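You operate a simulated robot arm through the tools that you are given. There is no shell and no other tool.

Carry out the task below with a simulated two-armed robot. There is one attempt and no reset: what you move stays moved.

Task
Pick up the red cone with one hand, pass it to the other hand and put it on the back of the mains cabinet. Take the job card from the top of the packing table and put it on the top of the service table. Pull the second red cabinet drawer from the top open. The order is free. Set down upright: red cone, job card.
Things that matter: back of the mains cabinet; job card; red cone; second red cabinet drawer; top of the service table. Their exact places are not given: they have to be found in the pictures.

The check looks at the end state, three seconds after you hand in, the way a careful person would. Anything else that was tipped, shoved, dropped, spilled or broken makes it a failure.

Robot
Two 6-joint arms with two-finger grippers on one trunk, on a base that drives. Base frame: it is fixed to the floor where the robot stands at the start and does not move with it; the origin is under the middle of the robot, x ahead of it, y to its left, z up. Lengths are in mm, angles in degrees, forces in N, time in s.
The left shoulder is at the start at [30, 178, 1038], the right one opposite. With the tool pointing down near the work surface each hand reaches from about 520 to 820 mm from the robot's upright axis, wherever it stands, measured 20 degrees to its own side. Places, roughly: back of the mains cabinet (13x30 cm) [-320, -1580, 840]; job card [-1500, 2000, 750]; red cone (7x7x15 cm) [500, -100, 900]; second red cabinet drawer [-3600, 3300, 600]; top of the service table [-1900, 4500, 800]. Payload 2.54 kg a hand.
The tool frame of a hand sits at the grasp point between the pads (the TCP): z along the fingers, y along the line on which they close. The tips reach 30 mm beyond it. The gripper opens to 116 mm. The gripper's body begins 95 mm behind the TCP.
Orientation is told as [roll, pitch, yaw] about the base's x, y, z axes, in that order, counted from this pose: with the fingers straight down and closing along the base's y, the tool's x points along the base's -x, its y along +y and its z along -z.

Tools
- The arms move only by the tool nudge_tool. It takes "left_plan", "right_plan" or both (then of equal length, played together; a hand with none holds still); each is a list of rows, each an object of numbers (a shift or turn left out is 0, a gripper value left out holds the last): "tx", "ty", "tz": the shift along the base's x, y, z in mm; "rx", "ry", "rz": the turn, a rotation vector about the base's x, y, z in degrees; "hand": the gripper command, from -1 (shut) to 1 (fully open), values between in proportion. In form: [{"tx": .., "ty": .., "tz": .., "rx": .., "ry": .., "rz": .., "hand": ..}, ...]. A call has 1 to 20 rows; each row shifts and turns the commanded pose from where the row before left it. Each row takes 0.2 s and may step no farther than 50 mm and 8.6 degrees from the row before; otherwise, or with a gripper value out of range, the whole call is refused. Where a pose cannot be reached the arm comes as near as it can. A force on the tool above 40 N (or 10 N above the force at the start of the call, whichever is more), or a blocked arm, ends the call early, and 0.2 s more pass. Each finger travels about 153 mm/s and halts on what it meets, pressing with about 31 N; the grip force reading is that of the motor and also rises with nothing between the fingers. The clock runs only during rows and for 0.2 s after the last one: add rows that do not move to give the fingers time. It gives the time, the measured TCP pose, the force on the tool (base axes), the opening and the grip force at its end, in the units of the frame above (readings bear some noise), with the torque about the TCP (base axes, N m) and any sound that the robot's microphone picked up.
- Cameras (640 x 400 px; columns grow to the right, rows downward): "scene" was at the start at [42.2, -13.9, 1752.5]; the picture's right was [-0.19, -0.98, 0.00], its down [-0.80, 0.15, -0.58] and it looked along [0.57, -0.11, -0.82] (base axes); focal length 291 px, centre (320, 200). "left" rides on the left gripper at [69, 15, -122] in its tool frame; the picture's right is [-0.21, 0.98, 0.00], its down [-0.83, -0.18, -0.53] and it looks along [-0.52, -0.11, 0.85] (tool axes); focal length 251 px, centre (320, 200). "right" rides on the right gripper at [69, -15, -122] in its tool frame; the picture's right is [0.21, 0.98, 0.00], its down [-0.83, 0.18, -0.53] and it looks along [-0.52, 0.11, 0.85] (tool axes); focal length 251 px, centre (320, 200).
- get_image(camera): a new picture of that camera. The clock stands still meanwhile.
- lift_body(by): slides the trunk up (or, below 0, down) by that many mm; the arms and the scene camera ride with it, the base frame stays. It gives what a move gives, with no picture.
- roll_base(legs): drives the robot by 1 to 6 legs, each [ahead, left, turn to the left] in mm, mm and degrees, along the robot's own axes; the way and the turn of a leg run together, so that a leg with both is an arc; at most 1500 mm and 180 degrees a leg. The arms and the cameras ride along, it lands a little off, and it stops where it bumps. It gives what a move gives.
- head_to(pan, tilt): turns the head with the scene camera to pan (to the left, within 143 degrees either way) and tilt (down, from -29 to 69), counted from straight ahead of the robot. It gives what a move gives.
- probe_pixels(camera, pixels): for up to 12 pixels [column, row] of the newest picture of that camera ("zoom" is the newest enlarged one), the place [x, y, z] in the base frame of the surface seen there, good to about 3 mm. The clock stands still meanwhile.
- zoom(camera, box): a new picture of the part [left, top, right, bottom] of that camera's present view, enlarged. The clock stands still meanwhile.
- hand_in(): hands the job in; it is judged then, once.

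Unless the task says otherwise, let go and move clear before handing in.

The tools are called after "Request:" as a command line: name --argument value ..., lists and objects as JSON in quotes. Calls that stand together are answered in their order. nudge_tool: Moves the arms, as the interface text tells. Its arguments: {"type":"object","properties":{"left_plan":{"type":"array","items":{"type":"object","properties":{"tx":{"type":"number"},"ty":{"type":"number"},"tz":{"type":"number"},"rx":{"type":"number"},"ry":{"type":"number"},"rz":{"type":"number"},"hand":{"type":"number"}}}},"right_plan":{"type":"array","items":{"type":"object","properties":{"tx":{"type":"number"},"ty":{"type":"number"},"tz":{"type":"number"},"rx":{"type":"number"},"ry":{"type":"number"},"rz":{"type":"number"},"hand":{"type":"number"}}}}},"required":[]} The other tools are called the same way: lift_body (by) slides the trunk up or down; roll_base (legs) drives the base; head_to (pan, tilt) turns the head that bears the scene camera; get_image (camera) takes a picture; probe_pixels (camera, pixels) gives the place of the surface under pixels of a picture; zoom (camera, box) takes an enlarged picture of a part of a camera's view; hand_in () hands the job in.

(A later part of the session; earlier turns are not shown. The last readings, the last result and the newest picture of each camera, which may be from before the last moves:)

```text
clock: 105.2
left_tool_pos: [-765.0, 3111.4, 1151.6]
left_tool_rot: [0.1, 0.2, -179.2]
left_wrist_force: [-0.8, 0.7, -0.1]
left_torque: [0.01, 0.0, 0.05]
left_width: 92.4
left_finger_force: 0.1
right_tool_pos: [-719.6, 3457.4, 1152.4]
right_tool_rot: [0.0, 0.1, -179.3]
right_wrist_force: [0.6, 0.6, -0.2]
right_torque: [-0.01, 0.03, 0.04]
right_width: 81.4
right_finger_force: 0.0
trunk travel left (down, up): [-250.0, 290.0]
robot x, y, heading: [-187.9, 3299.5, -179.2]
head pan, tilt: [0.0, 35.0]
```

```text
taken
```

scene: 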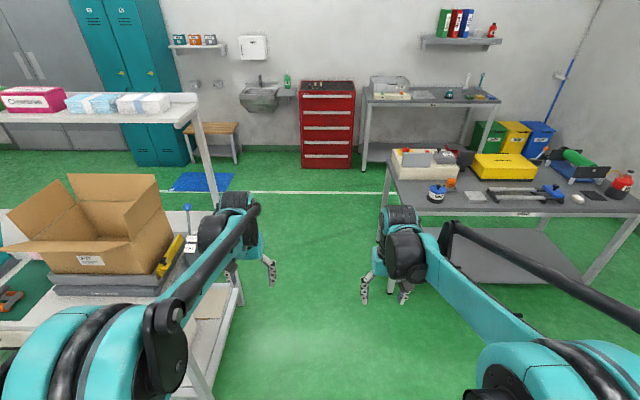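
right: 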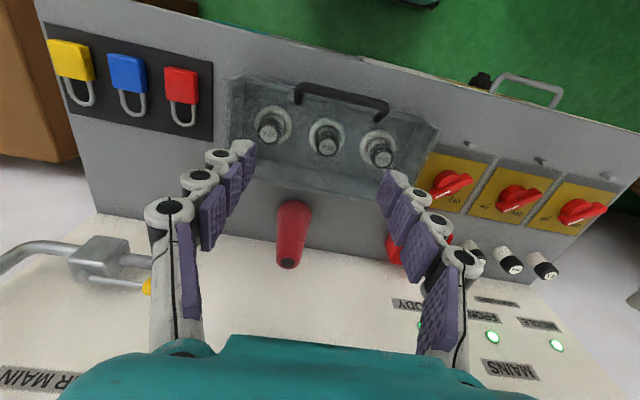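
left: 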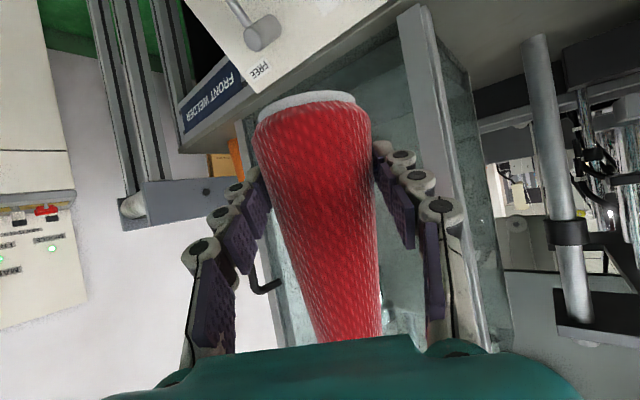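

The passage ahead is clear on both sides, and the red cabinet is straight ahead at (327,125). I'll drive forward.

Request:
roll_base --legs '[[1400, 20, -0.8], [600, 0, 0]]'

Request:
get_image --camera "scene"

Request:
zoom --camera "scene" --box '[250, 60, 410, 260]'

```text
clock: 115.2
left_tool_pos: [-2771.7, 3052.3, 1151.8]
left_tool_rot: [0.0, 0.2, -178.8]
left_wrist_force: [-0.5, 0.0, 0.0]
left_torque: [0.02, 0.0, 0.0]
left_width: 92.9
left_finger_force: 0.1
right_tool_pos: [-2727.2, 3401.6, 1152.0]
right_tool_rot: [0.0, -0.1, -178.7]
right_wrist_force: [0.1, 0.0, 0.7]
right_torque: [-0.01, -0.01, -0.01]
right_width: 81.1
right_finger_force: 0.1
trunk travel left (down, up): [-250.0, 290.0]
robot x, y, heading: [-2193.2, 3251.1, -178.8]
head pan, tilt: [0.0, 35.0]
```

```text
taken
```

scene: 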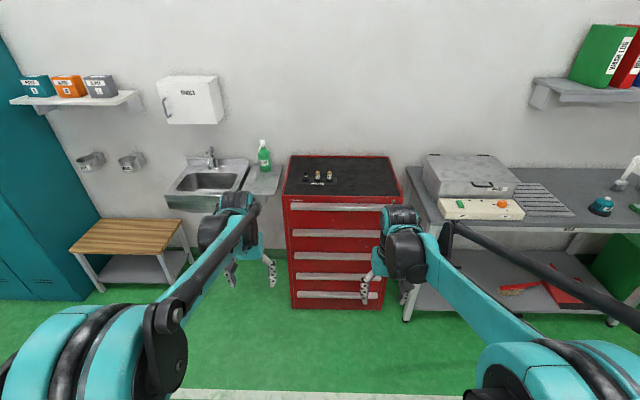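

```text
2.00 times, centred on (330, 160) of scene
```

zoom: 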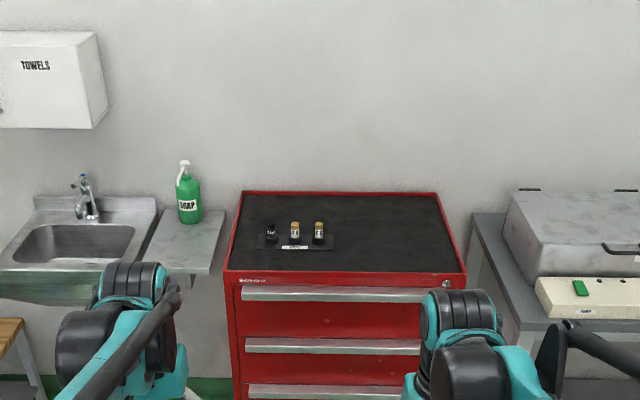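

The cabinet has five drawers with full-width bar handles at rows 207, 233, 256, 277 and 296, and the second is at row 233. I'll probe the handles and the face.

Request:
probe_pixels --camera "scene" --pixels '[[300, 207], [300, 233], [370, 233], [335, 233], [335, 230], [335, 237], [335, 244], [335, 222], [335, 207], [335, 256], [295, 245], [380, 233]]'

Request:
head_to --pan 0 --tilt 50

Request:
zoom --camera "scene" --box '[260, 100, 420, 240]'

```text
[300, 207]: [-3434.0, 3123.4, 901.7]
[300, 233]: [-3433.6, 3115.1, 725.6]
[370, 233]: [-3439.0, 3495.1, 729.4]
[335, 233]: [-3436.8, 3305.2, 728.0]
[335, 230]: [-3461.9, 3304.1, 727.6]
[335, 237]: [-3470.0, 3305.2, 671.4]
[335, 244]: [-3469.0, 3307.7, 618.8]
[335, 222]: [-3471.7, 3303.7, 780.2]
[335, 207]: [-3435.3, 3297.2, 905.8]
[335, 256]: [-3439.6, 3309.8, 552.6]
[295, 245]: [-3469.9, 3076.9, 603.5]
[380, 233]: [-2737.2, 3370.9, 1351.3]
```

```text
clock: 116.0
left_tool_pos: [-2770.5, 3053.0, 1153.1]
left_tool_rot: [0.1, 0.2, -178.8]
left_wrist_force: [-0.7, 0.1, 0.4]
left_torque: [0.02, 0.01, -0.02]
left_width: 92.9
left_finger_force: 0.0
right_tool_pos: [-2727.4, 3400.3, 1152.2]
right_tool_rot: [-0.1, 0.0, -178.7]
right_wrist_force: [-0.2, 0.4, -0.1]
right_torque: [0.02, -0.01, -0.01]
right_width: 81.0
right_finger_force: 0.0
trunk travel left (down, up): [-250.0, 290.0]
robot x, y, heading: [-2193.1, 3250.1, -178.7]
head pan, tilt: [0.0, 50.0]
```

```text
2.86 times, centred on (340, 170) of scene
```

zoom: 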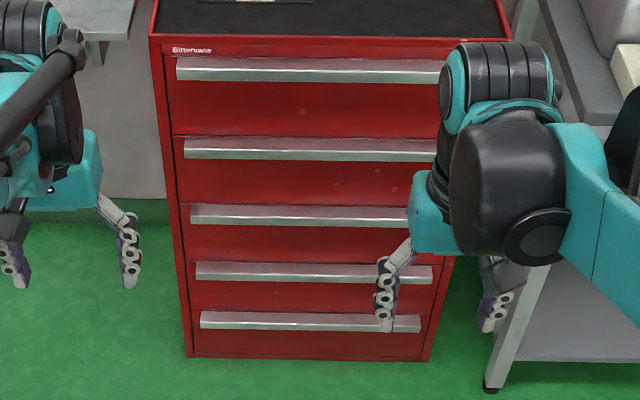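

The second handle's top is at z 728, and it sticks out from the face (x -3470) to x about -3436. I'll lower the trunk and turn the right hand to point horizontally at the cabinet, then look along at the handle's profile.

Request:
lift_body --by -200

Request:
nudge_tool --right_plan '[{"tx": -25, "ry": 8.2, "hand": 0}, {"tx": -25, "ry": 8.2}, {"tx": -25, "ry": 8.2}, {"tx": -25, "ry": 8.2}, {"tx": -25, "ry": 8.2}, {"tx": -25, "ry": 8.2}, {"tx": -25, "ry": 8.2}, {"tx": -25, "ry": 8.2}, {"tx": -25, "ry": 8.2}, {"tx": -25, "ry": 8.2}, {"tx": -25, "ry": 8.0}, {}]'

Request:
get_image --camera "right"

Request:
get_image --camera "scene"

```text
clock: 118.2
left_tool_pos: [-2770.2, 3052.9, 952.4]
left_tool_rot: [0.2, 0.2, -178.8]
left_wrist_force: [0.4, 0.7, 0.8]
left_torque: [-0.02, -0.03, 0.0]
left_width: 92.9
left_finger_force: 0.0
right_tool_pos: [-2727.4, 3401.2, 952.3]
right_tool_rot: [0.0, 0.0, -178.7]
right_wrist_force: [-0.1, 0.5, 0.5]
right_torque: [0.0, 0.02, -0.01]
right_width: 81.6
right_finger_force: 0.1
trunk travel left (down, up): [-50.0, 490.0]
robot x, y, heading: [-2194.2, 3245.0, -178.7]
head pan, tilt: [0.0, 50.0]
```

```text
clock: 120.8
left_tool_pos: [-2770.9, 3052.6, 952.1]
left_tool_rot: [0.1, 0.2, -178.9]
left_wrist_force: [0.3, 0.2, -0.7]
left_torque: [0.05, -0.02, 0.0]
left_width: 92.8
left_finger_force: 0.0
right_tool_pos: [-2998.2, 3401.8, 950.4]
right_tool_rot: [-37.4, -87.9, -142.9]
right_wrist_force: [-0.8, -0.1, 0.2]
right_torque: [-0.01, -0.01, -0.01]
right_width: 58.1
right_finger_force: 0.0
right hand out of reach, approached as far as the arm can: row 11
trunk travel left (down, up): [-50.0, 490.0]
robot x, y, heading: [-2192.8, 3248.3, -178.3]
head pan, tilt: [0.0, 50.0]
```

```text
taken
```

right: 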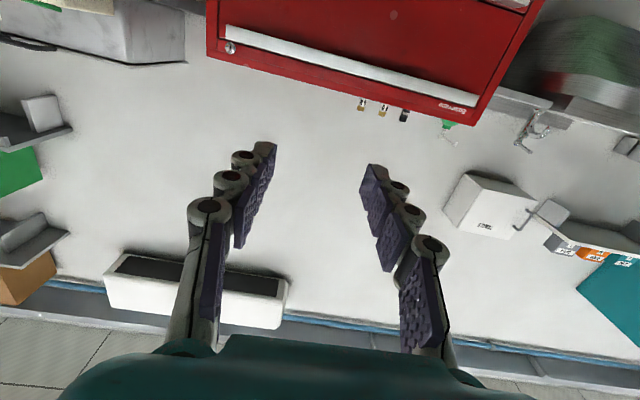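

```text
taken
```

scene: 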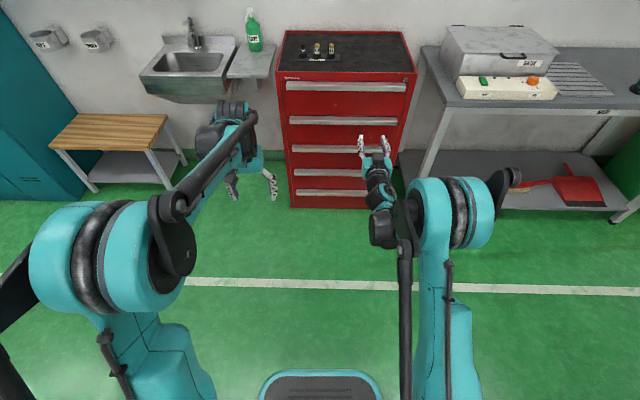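

The hand points at the cabinet almost horizontally. I'll roll it 90° so the fingers close vertically, while lowering it to handle height.

Request:
nudge_tool --right_plan '[{"rx": -8.2, "tz": -20}, {"rx": -8.2, "tz": -20}, {"rx": -8.2, "tz": -20}, {"rx": -8.2, "tz": -20}, {"rx": -8.2, "tz": -20}, {"rx": -8.2, "tz": -20}, {"rx": -8.2, "tz": -20}, {"rx": -8.2, "tz": -20}, {"rx": -8.2, "tz": -20}, {"rx": -8.2, "tz": -20}, {"rx": -8, "tz": -20}, {}]'

Request:
get_image --camera "right"

Request:
get_image --camera "scene"

```text
clock: 123.4
left_tool_pos: [-2769.9, 3053.0, 953.0]
left_tool_rot: [0.0, 0.1, -178.7]
left_wrist_force: [-0.8, 0.3, 0.8]
left_torque: [-0.02, 0.02, 0.0]
left_width: 92.7
left_finger_force: 0.1
right_tool_pos: [-2996.9, 3401.1, 731.5]
right_tool_rot: [89.8, -1.2, 90.0]
right_wrist_force: [-0.3, 0.3, 0.1]
right_torque: [0.0, 0.0, 0.02]
right_width: 58.0
right_finger_force: 0.0
trunk travel left (down, up): [-50.0, 490.0]
robot x, y, heading: [-2193.5, 3251.6, -178.6]
head pan, tilt: [0.0, 50.0]
```

```text
taken
```

right: 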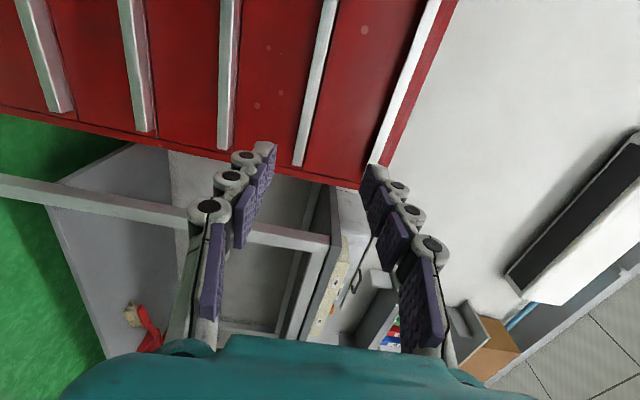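

```text
taken
```

scene: 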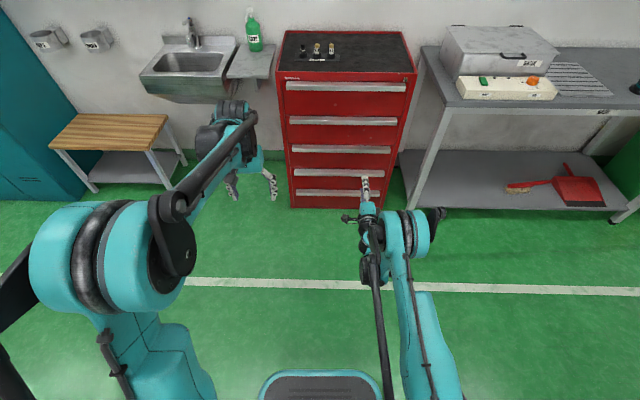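

The fingers now close vertically and point at the cabinet. The right view shows the handles in profile, with up to the right, so I'll zoom to measure the second handle.

Request:
zoom --camera "right" --box '[180, 0, 440, 190]'

Request:
probe_pixels --camera "zoom" --pixels '[[325, 200], [335, 200], [345, 200], [358, 150], [300, 390], [285, 395], [315, 250], [310, 250], [325, 250], [295, 385], [95, 200], [130, 100]]'

```text
2.11 times, centred on (310, 95) of right
```

zoom: 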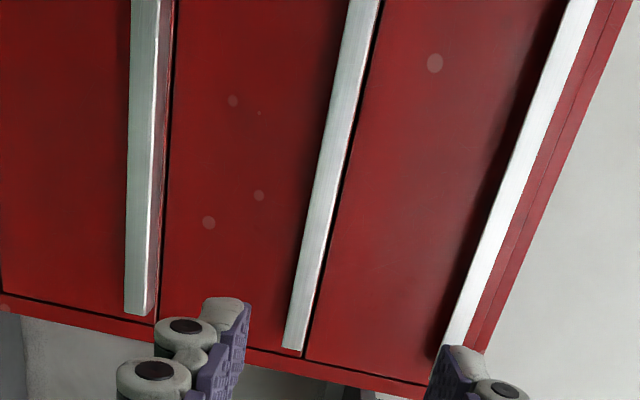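

```text
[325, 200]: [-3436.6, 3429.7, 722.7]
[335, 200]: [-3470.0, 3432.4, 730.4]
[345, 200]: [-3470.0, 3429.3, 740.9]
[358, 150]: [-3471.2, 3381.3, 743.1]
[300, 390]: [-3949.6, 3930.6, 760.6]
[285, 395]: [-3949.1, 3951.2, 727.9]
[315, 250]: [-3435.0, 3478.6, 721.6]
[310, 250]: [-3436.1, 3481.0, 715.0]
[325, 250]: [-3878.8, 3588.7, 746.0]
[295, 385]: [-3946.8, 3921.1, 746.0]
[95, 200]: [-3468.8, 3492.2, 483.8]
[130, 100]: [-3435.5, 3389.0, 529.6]
```

Request:
probe_pixels --camera "zoom" --pixels '[[300, 170], [304, 170], [308, 170], [312, 170], [318, 170], [324, 170], [330, 170], [334, 170], [337, 170], [340, 170], [344, 170], [350, 170]]'

Request:
zoom --camera "right" --box '[280, 90, 350, 180]'

```text
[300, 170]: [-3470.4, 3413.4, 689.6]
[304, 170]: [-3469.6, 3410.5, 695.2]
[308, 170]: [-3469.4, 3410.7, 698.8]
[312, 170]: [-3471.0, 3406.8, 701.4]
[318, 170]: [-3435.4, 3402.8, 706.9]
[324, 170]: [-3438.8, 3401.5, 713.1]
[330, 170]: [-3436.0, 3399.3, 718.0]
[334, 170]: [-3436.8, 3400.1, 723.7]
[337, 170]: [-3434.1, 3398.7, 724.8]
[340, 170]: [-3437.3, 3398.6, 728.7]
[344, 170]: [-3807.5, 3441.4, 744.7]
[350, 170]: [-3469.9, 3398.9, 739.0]
```

```text
4.44 times, centred on (315, 135) of right
```

zoom: 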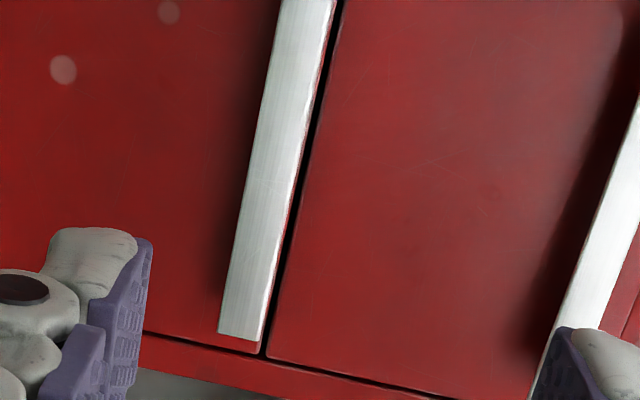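

The second handle spans z 704–729 with its front at x -3436. I'll centre the hand at z 717 and y about 3310, then drive 370 mm forward, which stops about 40 mm short of the handle.

Request:
nudge_tool --right_plan '[{"ty": -30, "tz": -7}, {"ty": -30, "tz": -7.5}, {"ty": -30}, {}]'

Request:
roll_base --legs '[[365, 0, -1.4]]'

Request:
get_image --camera "right"

Request:
get_image --camera "scene"

```text
clock: 124.4
left_tool_pos: [-2769.4, 3052.3, 952.5]
left_tool_rot: [0.2, 0.2, -178.8]
left_wrist_force: [-0.2, 0.3, -0.2]
left_torque: [0.02, -0.02, 0.0]
left_width: 92.9
left_finger_force: 0.1
right_tool_pos: [-2995.4, 3313.0, 720.1]
right_tool_rot: [88.8, -1.6, 90.2]
right_wrist_force: [-0.1, 0.3, 0.0]
right_torque: [-0.02, 0.01, -0.03]
right_width: 58.2
right_finger_force: 0.1
trunk travel left (down, up): [-50.0, 490.0]
robot x, y, heading: [-2194.9, 3251.7, -178.8]
head pan, tilt: [0.0, 50.0]
```

```text
clock: 126.7
left_tool_pos: [-3130.9, 3063.0, 952.3]
left_tool_rot: [0.1, 0.4, 180.0]
left_wrist_force: [-0.4, -0.5, 0.1]
left_torque: [0.01, 0.02, 0.01]
left_width: 92.6
left_finger_force: 0.0
right_tool_pos: [-3350.6, 3329.2, 719.4]
right_tool_rot: [88.7, -1.6, 88.7]
right_wrist_force: [-0.6, -0.3, -0.5]
right_torque: [-0.01, 0.0, 0.0]
right_width: 57.7
right_finger_force: 0.0
trunk travel left (down, up): [-50.0, 490.0]
robot x, y, heading: [-2548.9, 3246.5, 179.8]
head pan, tilt: [0.0, 50.0]
```

```text
taken
```

right: 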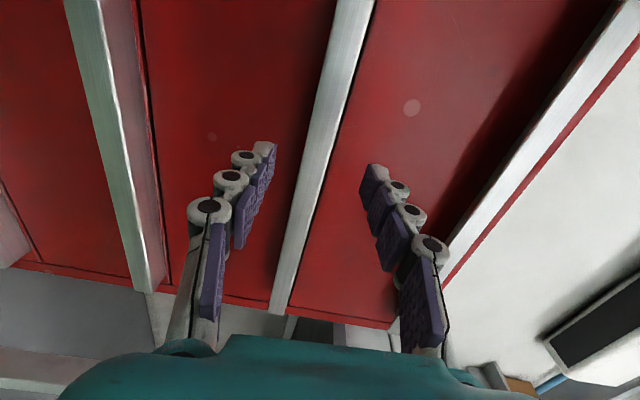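

```text
taken
```

scene: 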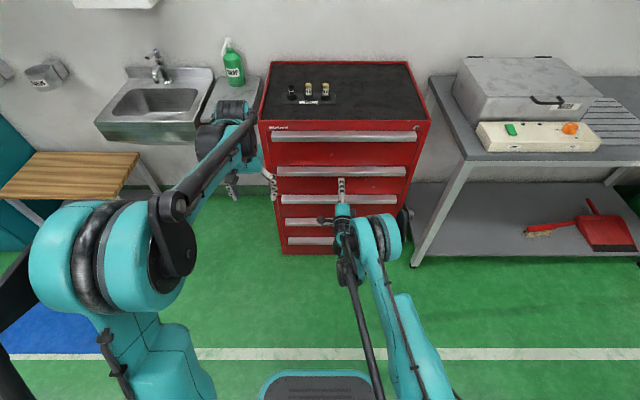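

The handle passes between the open fingers in the right view. I'll advance 80 mm so the pads straddle the handle, then close.

Request:
nudge_tool --right_plan '[{"tx": -20, "tz": -0.5}, {"tx": -20, "tz": -0.5}, {"tx": -20, "tz": -0.5}, {"tx": -12, "tz": -0.5}, {"tx": -6}, {}]'

Request:
get_image --camera "right"

```text
clock: 128.1
left_tool_pos: [-3129.5, 3062.9, 952.1]
left_tool_rot: [0.1, 0.3, 179.9]
left_wrist_force: [-0.6, -0.3, 0.1]
left_torque: [0.0, 0.01, -0.03]
left_width: 92.7
left_finger_force: 0.0
right_tool_pos: [-3415.2, 3330.2, 744.4]
right_tool_rot: [88.6, -1.6, 89.0]
right_wrist_force: [23.9, -0.3, -13.5]
right_torque: [0.1, -1.19, 0.19]
right_width: 74.7
right_finger_force: 11.9
right hand out of reach, approached as far as the arm can: row 1, 2, 3, 4
trunk travel left (down, up): [-50.0, 490.0]
robot x, y, heading: [-2545.4, 3247.3, 180.0]
head pan, tilt: [0.0, 50.0]
```

```text
taken
```

right: 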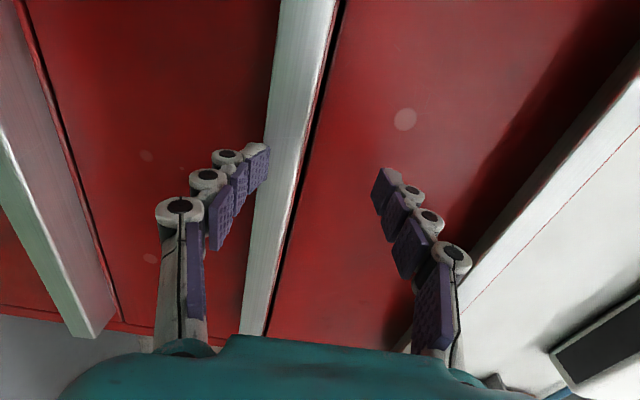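

The arm ran out of reach and drifted up, so the lower finger pressed on the handle (24 N). I'll back off and close the distance with the base instead.

Request:
nudge_tool --right_plan '[{"tx": 20}, {"tx": 25}, {"tx": 25}, {}, {}]'

Request:
get_image --camera "right"

```text
clock: 129.3
left_tool_pos: [-3130.2, 3062.7, 952.7]
left_tool_rot: [0.1, 0.2, 179.9]
left_wrist_force: [0.2, -0.2, 1.0]
left_torque: [0.0, -0.02, 0.0]
left_width: 92.9
left_finger_force: 0.1
right_tool_pos: [-3347.8, 3330.9, 742.1]
right_tool_rot: [88.8, -1.6, 88.8]
right_wrist_force: [-0.1, 0.5, 1.0]
right_torque: [-0.02, 0.01, -0.02]
right_width: 58.3
right_finger_force: 0.1
trunk travel left (down, up): [-50.0, 490.0]
robot x, y, heading: [-2551.1, 3247.8, 179.9]
head pan, tilt: [0.0, 50.0]
```

```text
taken
```

right: 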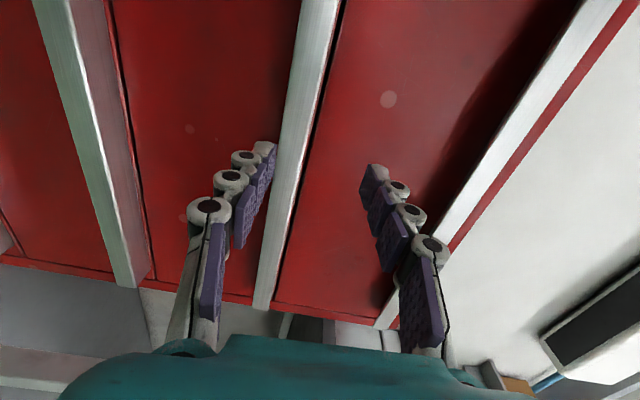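

Now I'll bring the hand back and down to z 717, then check before driving in.

Request:
nudge_tool --right_plan '[{"tx": 25, "ty": -5, "tz": -6}, {"tx": 25, "ty": -5, "tz": -6}, {"tx": 25, "ty": -5, "tz": -6}, {"tx": 25, "ty": -5, "tz": -7}, {}, {}]'

```text
clock: 130.7
left_tool_pos: [-3129.1, 3063.1, 952.6]
left_tool_rot: [0.1, 0.2, 179.8]
left_wrist_force: [0.5, 0.5, 0.3]
left_torque: [0.0, 0.02, -0.02]
left_width: 92.7
left_finger_force: 0.1
right_tool_pos: [-3328.3, 3292.6, 733.5]
right_tool_rot: [88.2, -1.7, 89.0]
right_wrist_force: [0.0, -0.9, 0.1]
right_torque: [0.01, 0.03, 0.0]
right_width: 58.2
right_finger_force: 0.0
right hand out of reach, approached as far as the arm can: row 1, 2, 3, 4
trunk travel left (down, up): [-50.0, 490.0]
robot x, y, heading: [-2547.6, 3247.4, 179.9]
head pan, tilt: [0.0, 50.0]
```

The hand's low limit is what stops it, since it stays near z 733–744. I'll lower the trunk its last 45 mm, so handle height becomes relatively higher for the arm.

Request:
lift_body --by -48

Request:
nudge_tool --right_plan '[{"ty": 15, "tz": 10}, {"ty": 15, "tz": 10}, {"ty": 10, "tz": 10}, {}, {}]'

```text
clock: 131.6
left_tool_pos: [-3129.2, 3062.6, 905.3]
left_tool_rot: [0.1, 0.3, 179.9]
left_wrist_force: [-0.6, -0.2, 0.0]
left_torque: [0.02, -0.01, 0.0]
left_width: 92.8
left_finger_force: 0.0
right_tool_pos: [-3328.7, 3292.0, 686.3]
right_tool_rot: [88.3, -1.8, 88.8]
right_wrist_force: [0.2, 1.2, 0.3]
right_torque: [0.0, -0.04, 0.0]
right_width: 57.9
right_finger_force: 0.1
trunk travel left (down, up): [-2.0, 538.0]
robot x, y, heading: [-2548.1, 3245.9, 180.0]
head pan, tilt: [0.0, 50.0]
```

```text
clock: 132.8
left_tool_pos: [-3129.8, 3062.7, 905.2]
left_tool_rot: [0.2, 0.2, 179.9]
left_wrist_force: [-0.4, -0.2, -0.4]
left_torque: [0.04, 0.0, 0.01]
left_width: 92.9
left_finger_force: 0.1
right_tool_pos: [-3332.7, 3332.2, 717.7]
right_tool_rot: [88.4, -1.8, 89.0]
right_wrist_force: [0.6, -0.1, -0.1]
right_torque: [-0.01, 0.02, 0.03]
right_width: 58.1
right_finger_force: 0.1
right hand out of reach, approached as far as the arm can: row 2
trunk travel left (down, up): [-2.0, 538.0]
robot x, y, heading: [-2551.2, 3245.4, 179.7]
head pan, tilt: [0.0, 50.0]
```

Now the hand is at z 717.7, level with the handle. I'll test a 45 mm advance, which still stops short of the handle.

Request:
nudge_tool --right_plan '[{"tx": -15}, {"tx": -15}, {"tx": -15}, {}, {}]'

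Request:
get_image --camera "right"

```text
clock: 134.0
left_tool_pos: [-3130.8, 3062.5, 904.1]
left_tool_rot: [0.1, 0.2, 179.8]
left_wrist_force: [-0.4, 0.4, 0.2]
left_torque: [-0.01, -0.02, 0.04]
left_width: 92.8
left_finger_force: 0.1
right_tool_pos: [-3377.7, 3331.8, 717.2]
right_tool_rot: [88.3, -1.7, 88.8]
right_wrist_force: [-1.3, 0.9, 1.1]
right_torque: [0.0, 0.03, 0.0]
right_width: 57.8
right_finger_force: 0.2
trunk travel left (down, up): [-2.0, 538.0]
robot x, y, heading: [-2547.8, 3246.7, 179.8]
head pan, tilt: [0.0, 50.0]
```

```text
taken
```

right: 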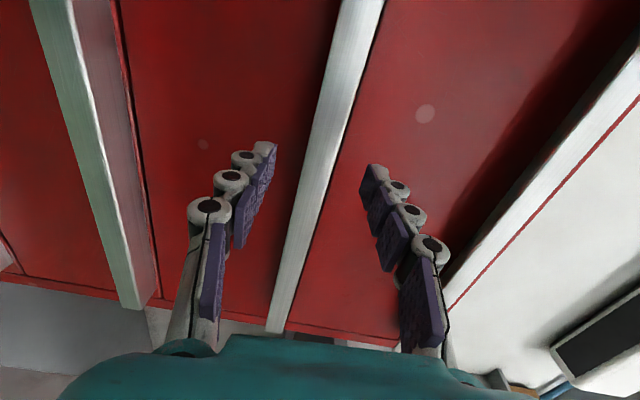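

That moved straight without drifting, and the handle is centred between the fingers. I'll advance the remaining 53 mm.

Request:
nudge_tool --right_plan '[{"tx": -13}, {"tx": -13}, {"tx": -13}, {"tx": -13}, {}]'

Request:
get_image --camera "right"

```text
clock: 135.2
left_tool_pos: [-3129.0, 3061.1, 904.0]
left_tool_rot: [0.1, 0.2, 180.0]
left_wrist_force: [0.0, 0.6, 0.3]
left_torque: [-0.01, -0.01, -0.02]
left_width: 92.9
left_finger_force: 0.1
right_tool_pos: [-3431.2, 3331.9, 717.2]
right_tool_rot: [88.3, -1.7, 88.9]
right_wrist_force: [-0.9, 0.3, -0.5]
right_torque: [0.02, 0.03, 0.0]
right_width: 58.3
right_finger_force: 0.1
trunk travel left (down, up): [-2.0, 538.0]
robot x, y, heading: [-2545.6, 3242.9, 179.6]
head pan, tilt: [0.0, 50.0]
```

```text
taken
```

right: 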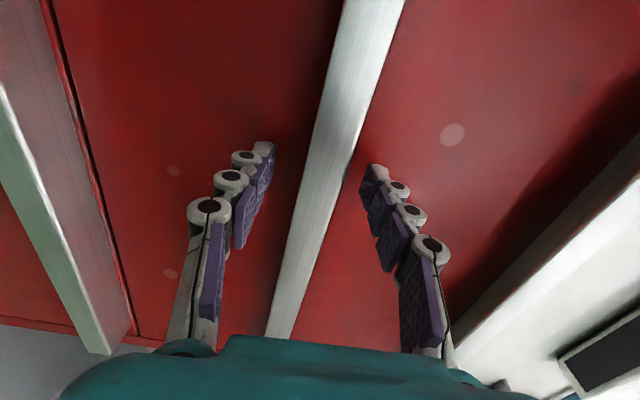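

The fingertips straddle the handle with no contact force. I'll close on it now.

Request:
nudge_tool --right_plan '[{"hand": -0.3}, {"hand": -0.6}, {"hand": -1}, {}, {}, {}]'

Request:
get_image --camera "right"

```text
clock: 136.6
left_tool_pos: [-3129.1, 3061.8, 905.6]
left_tool_rot: [0.0, 0.2, 180.0]
left_wrist_force: [-0.1, 0.3, 0.1]
left_torque: [-0.02, -0.01, -0.02]
left_width: 93.0
left_finger_force: 0.1
right_tool_pos: [-3427.5, 3331.2, 718.3]
right_tool_rot: [88.3, -1.7, 88.9]
right_wrist_force: [-3.3, 1.5, 14.6]
right_torque: [-1.1, 1.15, 0.02]
right_width: 23.7
right_finger_force: 44.6
trunk travel left (down, up): [-2.0, 538.0]
robot x, y, heading: [-2548.4, 3246.3, 180.1]
head pan, tilt: [0.0, 50.0]
```

```text
taken
```

right: 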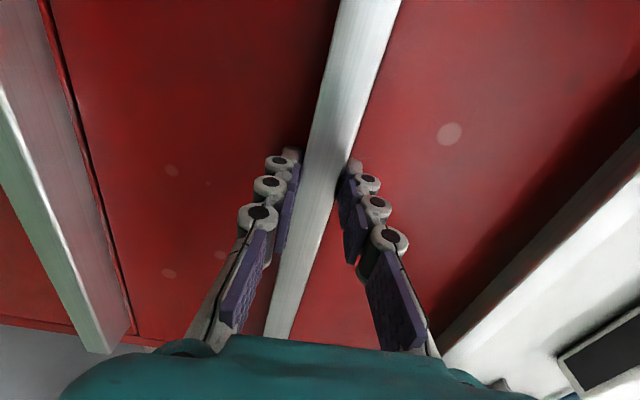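

The handle is gripped at 23.7 mm. I'll try a gentle pull of 40 mm with the arm and watch the force.

Request:
nudge_tool --right_plan '[{"tx": 5, "tz": 1}, {"tx": 8}, {"tx": 12}, {"tx": 15}, {}]'

Request:
get_image --camera "right"

```text
clock: 137.8
left_tool_pos: [-3128.5, 3061.2, 905.5]
left_tool_rot: [0.1, 0.1, 179.8]
left_wrist_force: [-0.2, -0.5, -0.1]
left_torque: [0.0, 0.01, 0.02]
left_width: 92.9
left_finger_force: 0.0
right_tool_pos: [-3387.2, 3330.6, 718.6]
right_tool_rot: [88.4, -1.8, 88.8]
right_wrist_force: [-0.2, -0.7, 16.7]
right_torque: [-0.97, 1.13, -0.26]
right_width: 23.9
right_finger_force: 44.9
trunk travel left (down, up): [-2.0, 538.0]
robot x, y, heading: [-2547.0, 3244.5, 179.8]
head pan, tilt: [0.0, 50.0]
```

```text
taken
```

right: 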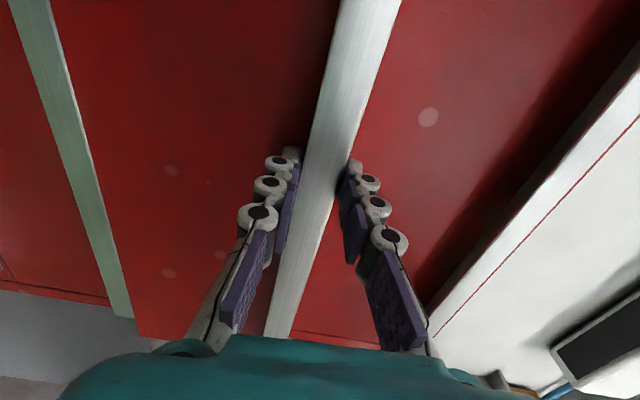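

The drawer is moving out with the hand. I'll keep the grip and pull further by driving the base back.

Request:
roll_base --legs '[[-130, 0, 0]]'

Request:
get_image --camera "right"

Request:
get_image --camera "scene"

```text
clock: 138.5
left_tool_pos: [-3125.4, 3062.5, 904.4]
left_tool_rot: [0.1, 0.2, 179.9]
left_wrist_force: [-0.8, 0.9, -0.8]
left_torque: [-0.02, 0.02, -0.02]
left_width: 93.0
left_finger_force: 0.1
right_tool_pos: [-3385.7, 3332.0, 718.8]
right_tool_rot: [88.3, -1.4, 88.9]
right_wrist_force: [0.5, 1.1, 2.8]
right_torque: [-0.98, 0.92, 0.05]
right_width: 23.9
right_finger_force: 45.0
trunk travel left (down, up): [-2.0, 538.0]
robot x, y, heading: [-2543.8, 3243.0, 180.0]
head pan, tilt: [0.0, 50.0]
stopped in leg 1: the force on the tool passed its limit at 46 N (the readings are from after the stop); the commanded pose is now the measured one
```

```text
taken
```

right: 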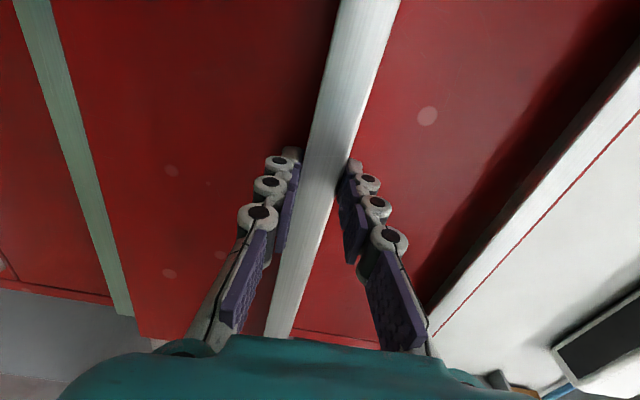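

```text
taken
```

scene: 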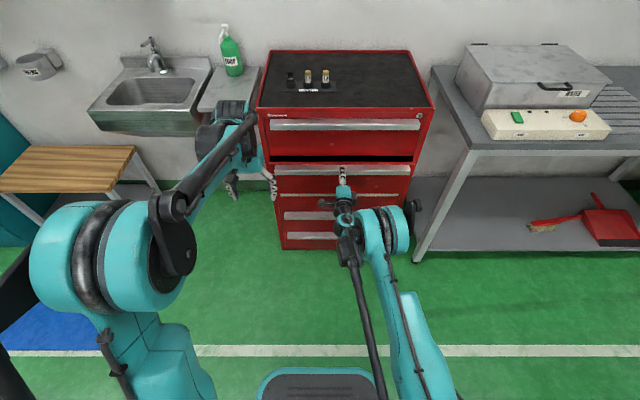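

The base's jerk tripped the 46 N limit, though the drawer is already open a little. I'll keep pulling gently with the arm.

Request:
nudge_tool --right_plan '[{"tx": 5}, {"tx": 10}, {"tx": 13}, {"tx": 13}, {"tx": 9}, {}]'

Request:
roll_base --legs '[[-20, 0, 0]]'

```text
clock: 139.9
left_tool_pos: [-3125.8, 3062.2, 904.6]
left_tool_rot: [0.1, 0.2, 179.8]
left_wrist_force: [-0.1, 0.1, -0.5]
left_torque: [-0.03, -0.03, 0.03]
left_width: 92.9
left_finger_force: 0.0
right_tool_pos: [-3334.8, 3330.8, 719.4]
right_tool_rot: [88.3, -1.7, 88.9]
right_wrist_force: [1.6, -1.1, 5.4]
right_torque: [-0.96, 0.95, 0.25]
right_width: 23.9
right_finger_force: 45.6
trunk travel left (down, up): [-2.0, 538.0]
robot x, y, heading: [-2545.0, 3243.5, 180.1]
head pan, tilt: [0.0, 50.0]
```

```text
clock: 140.7
left_tool_pos: [-3105.1, 3062.1, 904.7]
left_tool_rot: [0.1, 0.3, 179.9]
left_wrist_force: [-0.3, 0.3, -0.5]
left_torque: [0.02, -0.01, 0.04]
left_width: 92.9
left_finger_force: 0.1
right_tool_pos: [-3315.9, 3330.3, 717.8]
right_tool_rot: [88.3, -1.6, 88.8]
right_wrist_force: [-0.8, -1.7, 5.2]
right_torque: [-1.02, 0.95, 0.0]
right_width: 23.6
right_finger_force: 45.3
trunk travel left (down, up): [-2.0, 538.0]
robot x, y, heading: [-2522.7, 3243.9, 180.0]
head pan, tilt: [0.0, 50.0]
```

A 20 mm base leg works without tripping the limit. I'll chain short legs.

Request:
roll_base --legs '[[-25, 0, 0], [-25, 0, 0], [-25, 0, 0], [-25, 0, 0], [-25, 0, 0], [-25, 0, 0]]'

Request:
get_image --camera "scene"

Request:
get_image --camera "right"

```text
clock: 143.5
left_tool_pos: [-2954.4, 3062.2, 904.4]
left_tool_rot: [0.0, 0.2, 179.9]
left_wrist_force: [-0.2, -0.3, -0.3]
left_torque: [0.0, 0.01, 0.01]
left_width: 93.0
left_finger_force: 0.0
right_tool_pos: [-3166.1, 3332.0, 719.0]
right_tool_rot: [88.3, -1.6, 88.9]
right_wrist_force: [-1.0, 3.1, 4.5]
right_torque: [-1.0, 0.93, -0.11]
right_width: 23.9
right_finger_force: 45.0
trunk travel left (down, up): [-2.0, 538.0]
robot x, y, heading: [-2373.8, 3246.4, 180.0]
head pan, tilt: [0.0, 50.0]
```

```text
taken
```

scene: 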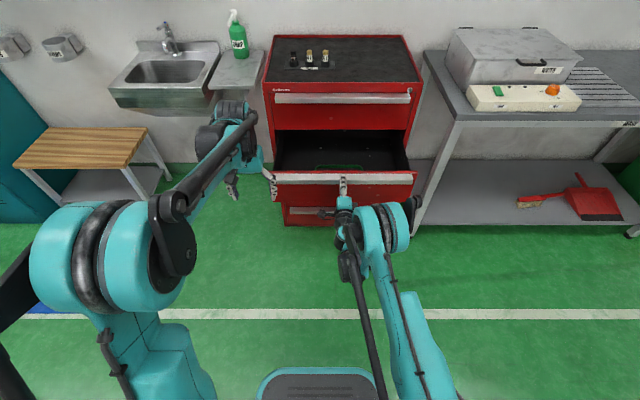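

```text
taken
```

right: 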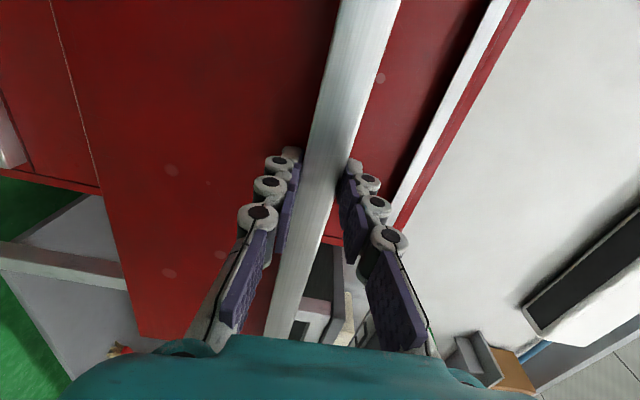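

The drawer is open by about 265 mm and its inside is visible at (340,155). I'll pull a little more in short legs.

Request:
roll_base --legs '[[-20, 0, 0], [-20, 0, 0], [-20, 0, 0], [-20, 0, 0]]'

Request:
get_image --camera "scene"

```text
clock: 145.5
left_tool_pos: [-2875.2, 3061.5, 904.8]
left_tool_rot: [0.2, 0.2, 179.9]
left_wrist_force: [0.7, 0.0, -0.1]
left_torque: [-0.03, -0.02, -0.03]
left_width: 92.7
left_finger_force: 0.1
right_tool_pos: [-3086.9, 3331.5, 718.3]
right_tool_rot: [88.3, -1.6, 88.9]
right_wrist_force: [-1.5, 2.1, 4.1]
right_torque: [-1.02, 0.93, -0.1]
right_width: 23.7
right_finger_force: 45.0
trunk travel left (down, up): [-2.0, 538.0]
robot x, y, heading: [-2291.8, 3245.0, 179.9]
head pan, tilt: [0.0, 50.0]
```

```text
taken
```

scene: 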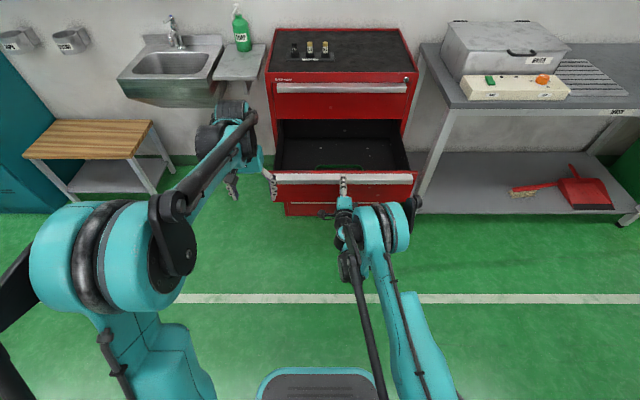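

The drawer is open about 345 mm, so I'll release the handle and back away slowly.

Request:
nudge_tool --right_plan '[{"hand": -0.3}, {"hand": 0}, {}, {}]'

Request:
roll_base --legs '[[-20, 0, 0], [-80, 0, 0]]'

Request:
get_image --camera "right"

Request:
zoom --camera "scene" --box '[240, 10, 440, 230]'

```text
clock: 146.5
left_tool_pos: [-2876.0, 3061.9, 903.4]
left_tool_rot: [0.2, 0.2, 180.0]
left_wrist_force: [-1.1, 0.2, -0.4]
left_torque: [0.06, -0.01, 0.01]
left_width: 92.8
left_finger_force: 0.0
right_tool_pos: [-3087.0, 3330.1, 718.4]
right_tool_rot: [88.4, -1.7, 88.9]
right_wrist_force: [-0.2, 0.5, 0.0]
right_torque: [0.01, -0.01, 0.0]
right_width: 58.0
right_finger_force: 0.0
trunk travel left (down, up): [-2.0, 538.0]
robot x, y, heading: [-2294.3, 3248.2, 180.1]
head pan, tilt: [0.0, 50.0]
```

```text
clock: 147.9
left_tool_pos: [-2776.4, 3061.4, 905.0]
left_tool_rot: [0.1, 0.1, 180.0]
left_wrist_force: [1.1, 0.7, 1.4]
left_torque: [0.02, 0.02, 0.02]
left_width: 93.0
left_finger_force: 0.1
right_tool_pos: [-2987.3, 3330.3, 719.1]
right_tool_rot: [88.4, -1.6, 89.0]
right_wrist_force: [0.8, 0.5, 0.0]
right_torque: [0.0, -0.03, -0.02]
right_width: 58.0
right_finger_force: 0.0
trunk travel left (down, up): [-2.0, 538.0]
robot x, y, heading: [-2195.8, 3246.0, -179.6]
head pan, tilt: [0.0, 50.0]
```

```text
taken
```

right: 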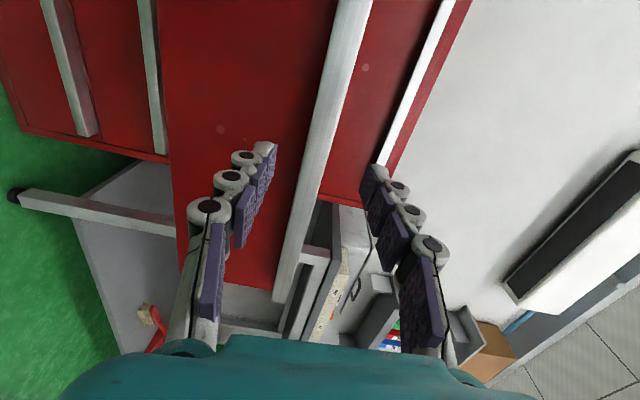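

```text
1.82 times, centred on (340, 120) of scene
```

zoom: 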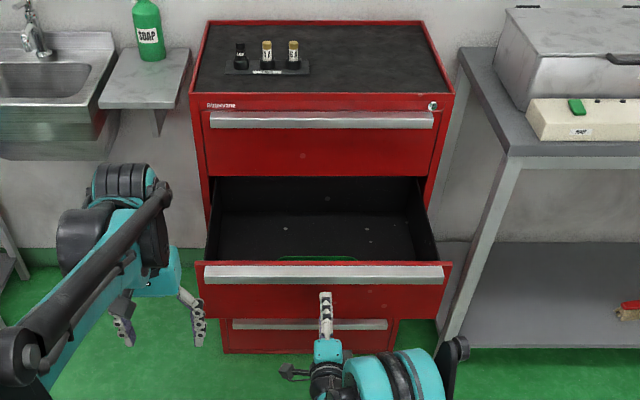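

The drawer stands open and nothing was disturbed. I'll raise the trunk and return the right hand to pointing down.

Request:
lift_body --by 248

Request:
nudge_tool --right_plan '[{"rx": 8.2, "tz": 10, "ty": 5}, {"rx": 8.2, "tz": 10, "ty": 5}, {"rx": 8.2, "tz": 10, "ty": 5}, {"rx": 8.2, "tz": 10, "ty": 5}, {"rx": 8.2, "tz": 10, "ty": 5}, {"rx": 8.2, "tz": 10, "ty": 5}, {"rx": 8.2, "tz": 10, "ty": 5}, {"rx": 8.2, "tz": 10, "ty": 5}, {"rx": 8.2, "tz": 10, "ty": 5}, {"rx": 8.2, "tz": 10, "ty": 5}, {"rx": 8, "tz": 10, "ty": 5}, {}]'

Request:
nudge_tool --right_plan '[{"ry": -8.2, "tx": 22, "tz": 6}, {"ry": -8.2, "tx": 22, "tz": 6}, {"ry": -8.2, "tx": 22, "tz": 6}, {"ry": -8.2, "tx": 22, "tz": 6}, {"ry": -8.2, "tx": 22, "tz": 6}, {"ry": -8.2, "tx": 22, "tz": 6}, {"ry": -8.2, "tx": 22, "tz": 6}, {"ry": -8.2, "tx": 22, "tz": 6}, {"ry": -8.2, "tx": 22, "tz": 6}, {"ry": -8.2, "tx": 22, "tz": 6}, {"ry": -6.4, "tx": 22, "tz": 6}, {}]'

```text
clock: 150.5
left_tool_pos: [-2778.2, 3060.6, 1152.4]
left_tool_rot: [0.1, 0.3, 180.1]
left_wrist_force: [-0.2, 0.0, 0.9]
left_torque: [0.0, -0.02, 0.02]
left_width: 92.9
left_finger_force: 0.1
right_tool_pos: [-2986.7, 3331.3, 965.9]
right_tool_rot: [88.3, -1.6, 89.1]
right_wrist_force: [-0.1, 0.1, 0.3]
right_torque: [0.0, 0.03, 0.0]
right_width: 58.1
right_finger_force: 0.0
trunk travel left (down, up): [-250.0, 290.0]
robot x, y, heading: [-2195.5, 3242.9, -180.0]
head pan, tilt: [0.0, 50.0]
```

```text
clock: 153.1
left_tool_pos: [-2776.2, 3060.5, 1151.2]
left_tool_rot: [0.2, 0.2, 180.1]
left_wrist_force: [1.1, -0.3, 0.4]
left_torque: [0.03, 0.0, -0.03]
left_width: 92.5
left_finger_force: 0.1
right_tool_pos: [-2988.0, 3384.3, 1076.3]
right_tool_rot: [-121.9, -88.0, -59.9]
right_wrist_force: [0.2, 0.4, 0.8]
right_torque: [0.02, -0.01, -0.02]
right_width: 58.0
right_finger_force: 0.1
trunk travel left (down, up): [-250.0, 290.0]
robot x, y, heading: [-2196.2, 3246.0, -179.6]
head pan, tilt: [0.0, 50.0]
```

```text
clock: 155.7
left_tool_pos: [-2777.2, 3061.8, 1152.4]
left_tool_rot: [0.1, 0.1, 180.0]
left_wrist_force: [0.0, 0.5, 0.4]
left_torque: [0.02, -0.05, 0.03]
left_width: 92.7
left_finger_force: 0.0
right_tool_pos: [-2747.8, 3383.7, 1144.0]
right_tool_rot: [-1.8, -2.5, -178.5]
right_wrist_force: [-0.1, -0.1, 0.6]
right_torque: [-0.03, -0.03, 0.02]
right_width: 57.7
right_finger_force: 0.1
trunk travel left (down, up): [-250.0, 290.0]
robot x, y, heading: [-2193.0, 3243.6, -180.4]
head pan, tilt: [0.0, 50.0]
```

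Both hands point down again. I'll turn round to face +x in the open aisle, then look towards the back of the packing table.

Request:
roll_base --legs '[[0, 0, 90], [-60, 0, 90]]'

Request:
head_to --pan -60 --tilt 35

Request:
get_image --camera "scene"

Request:
head_to --pan -110 --tilt 35

Request:
get_image --camera "scene"

```text
clock: 163.8
left_tool_pos: [-1652.3, 3472.6, 1151.9]
left_tool_rot: [0.1, 0.2, 0.5]
left_wrist_force: [-0.3, -0.6, 1.5]
left_torque: [0.0, 0.0, -0.03]
left_width: 92.8
left_finger_force: 0.2
right_tool_pos: [-1679.8, 3148.4, 1144.4]
right_tool_rot: [-1.8, -2.6, 2.2]
right_wrist_force: [0.3, -0.5, -0.6]
right_torque: [-0.03, -0.01, -0.01]
right_width: 58.0
right_finger_force: 0.1
trunk travel left (down, up): [-250.0, 290.0]
robot x, y, heading: [-2233.7, 3280.6, 0.8]
head pan, tilt: [0.0, 50.0]
```

```text
clock: 165.1
left_tool_pos: [-1653.5, 3472.4, 1151.8]
left_tool_rot: [0.0, 0.2, 0.5]
left_wrist_force: [0.7, 0.5, -0.2]
left_torque: [0.01, 0.0, 0.0]
left_width: 92.6
left_finger_force: 0.0
right_tool_pos: [-1678.7, 3148.8, 1144.1]
right_tool_rot: [-1.7, -2.6, 2.2]
right_wrist_force: [-0.3, 0.6, -0.3]
right_torque: [0.02, 0.02, -0.04]
right_width: 57.9
right_finger_force: 0.0
trunk travel left (down, up): [-250.0, 290.0]
robot x, y, heading: [-2230.5, 3279.0, 0.6]
head pan, tilt: [-60.0, 35.0]
```

```text
taken
```

scene: 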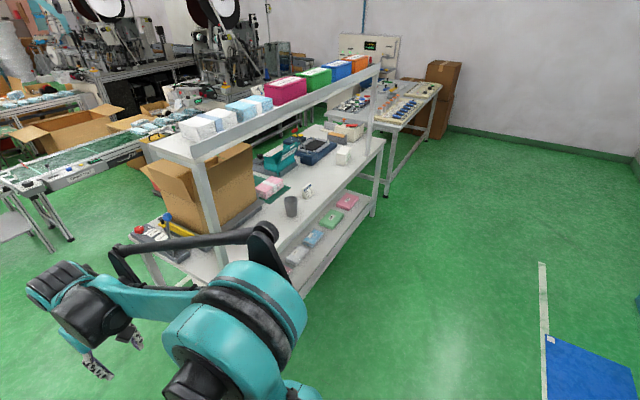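

```text
clock: 166.3
left_tool_pos: [-1653.3, 3472.9, 1152.9]
left_tool_rot: [0.0, 0.1, 0.5]
left_wrist_force: [-0.1, 0.5, -0.2]
left_torque: [-0.01, 0.0, -0.02]
left_width: 92.8
left_finger_force: 0.0
right_tool_pos: [-1680.3, 3149.5, 1143.6]
right_tool_rot: [-1.8, -2.6, 2.3]
right_wrist_force: [0.3, 0.7, -0.2]
right_torque: [0.03, -0.03, 0.01]
right_width: 58.1
right_finger_force: 0.0
trunk travel left (down, up): [-250.0, 290.0]
robot x, y, heading: [-2234.7, 3285.3, 0.6]
head pan, tilt: [-110.0, 35.0]
```

```text
taken
```

scene: 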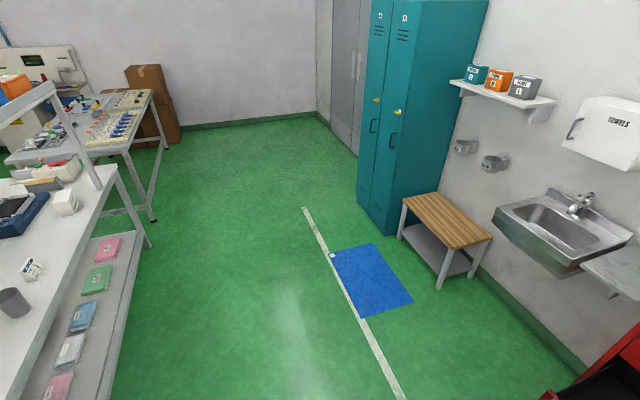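

The aisle behind the packing table is clear, and the card is visible at (32,268) by the bin. I'll move sideways to stand behind the table.

Request:
roll_base --legs '[[0, -1250, -0.6]]'

Request:
head_to --pan 0 --tilt 40

Request:
get_image --camera "scene"

```text
clock: 172.6
left_tool_pos: [-1646.8, 2218.5, 1151.9]
left_tool_rot: [0.2, 0.2, -0.1]
left_wrist_force: [0.6, -0.8, -0.2]
left_torque: [0.0, -0.01, 0.03]
left_width: 92.8
left_finger_force: 0.1
right_tool_pos: [-1675.7, 1896.4, 1143.7]
right_tool_rot: [-1.9, -2.6, 1.5]
right_wrist_force: [-0.3, -0.8, -0.8]
right_torque: [-0.01, -0.01, -0.01]
right_width: 58.0
right_finger_force: 0.1
trunk travel left (down, up): [-250.0, 290.0]
robot x, y, heading: [-2228.8, 2036.9, 0.2]
head pan, tilt: [-110.0, 35.0]
```

```text
clock: 174.4
left_tool_pos: [-1645.9, 2218.6, 1152.4]
left_tool_rot: [0.2, 0.2, -0.2]
left_wrist_force: [0.0, 0.7, -0.2]
left_torque: [0.02, -0.01, -0.02]
left_width: 92.6
left_finger_force: 0.1
right_tool_pos: [-1675.9, 1896.4, 1143.0]
right_tool_rot: [-1.8, -2.6, 1.5]
right_wrist_force: [0.3, 0.1, -0.2]
right_torque: [0.01, 0.03, 0.01]
right_width: 57.9
right_finger_force: 0.1
trunk travel left (down, up): [-250.0, 290.0]
robot x, y, heading: [-2227.4, 2038.5, -0.2]
head pan, tilt: [0.0, 40.0]
```

```text
taken
```

scene: 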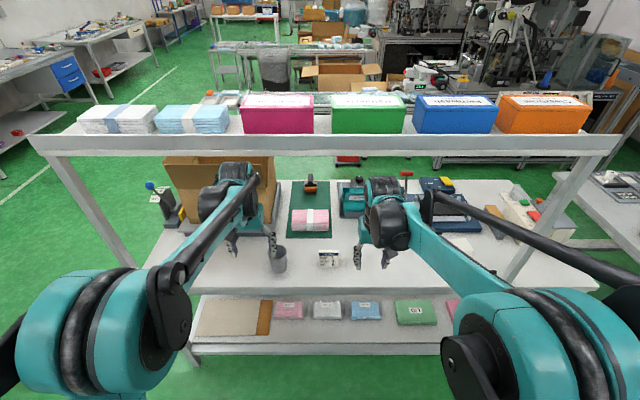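

The card stands at (328,258), with free space around it and the bin at (278,258) to its left. I'll zoom in and probe the card, the shelf and the table edge.

Request:
zoom --camera "scene" --box '[270, 220, 390, 295]'

Request:
probe_pixels --camera "scene" --pixels '[[328, 253], [328, 262], [328, 268], [320, 260], [337, 258], [278, 258], [328, 285], [320, 135], [320, 150], [320, 128], [310, 215], [340, 205]]'

Request:
get_image --camera "right"

```text
5.33 times, centred on (330, 258) of scene
```

zoom: 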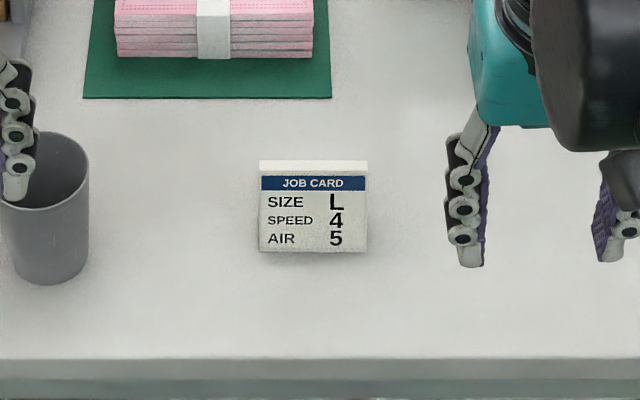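

```text
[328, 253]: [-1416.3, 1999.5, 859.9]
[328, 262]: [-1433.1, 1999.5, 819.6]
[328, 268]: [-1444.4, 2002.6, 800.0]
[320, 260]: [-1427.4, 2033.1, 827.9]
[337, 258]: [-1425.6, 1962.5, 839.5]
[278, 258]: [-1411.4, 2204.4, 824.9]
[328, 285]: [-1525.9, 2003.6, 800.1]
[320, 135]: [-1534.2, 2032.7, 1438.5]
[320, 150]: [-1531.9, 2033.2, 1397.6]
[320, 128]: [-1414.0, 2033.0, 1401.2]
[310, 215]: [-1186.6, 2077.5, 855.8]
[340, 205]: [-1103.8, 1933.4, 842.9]
```

```text
taken
```

right: 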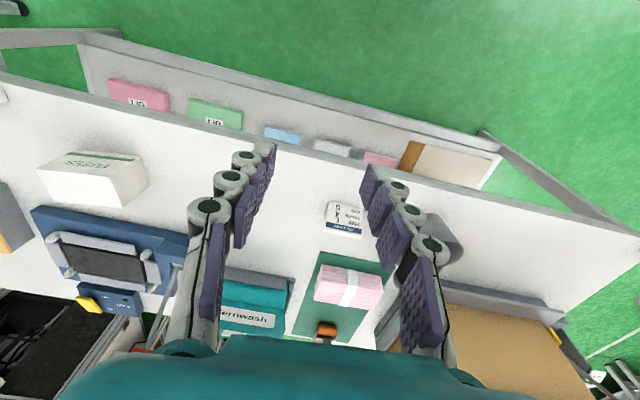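

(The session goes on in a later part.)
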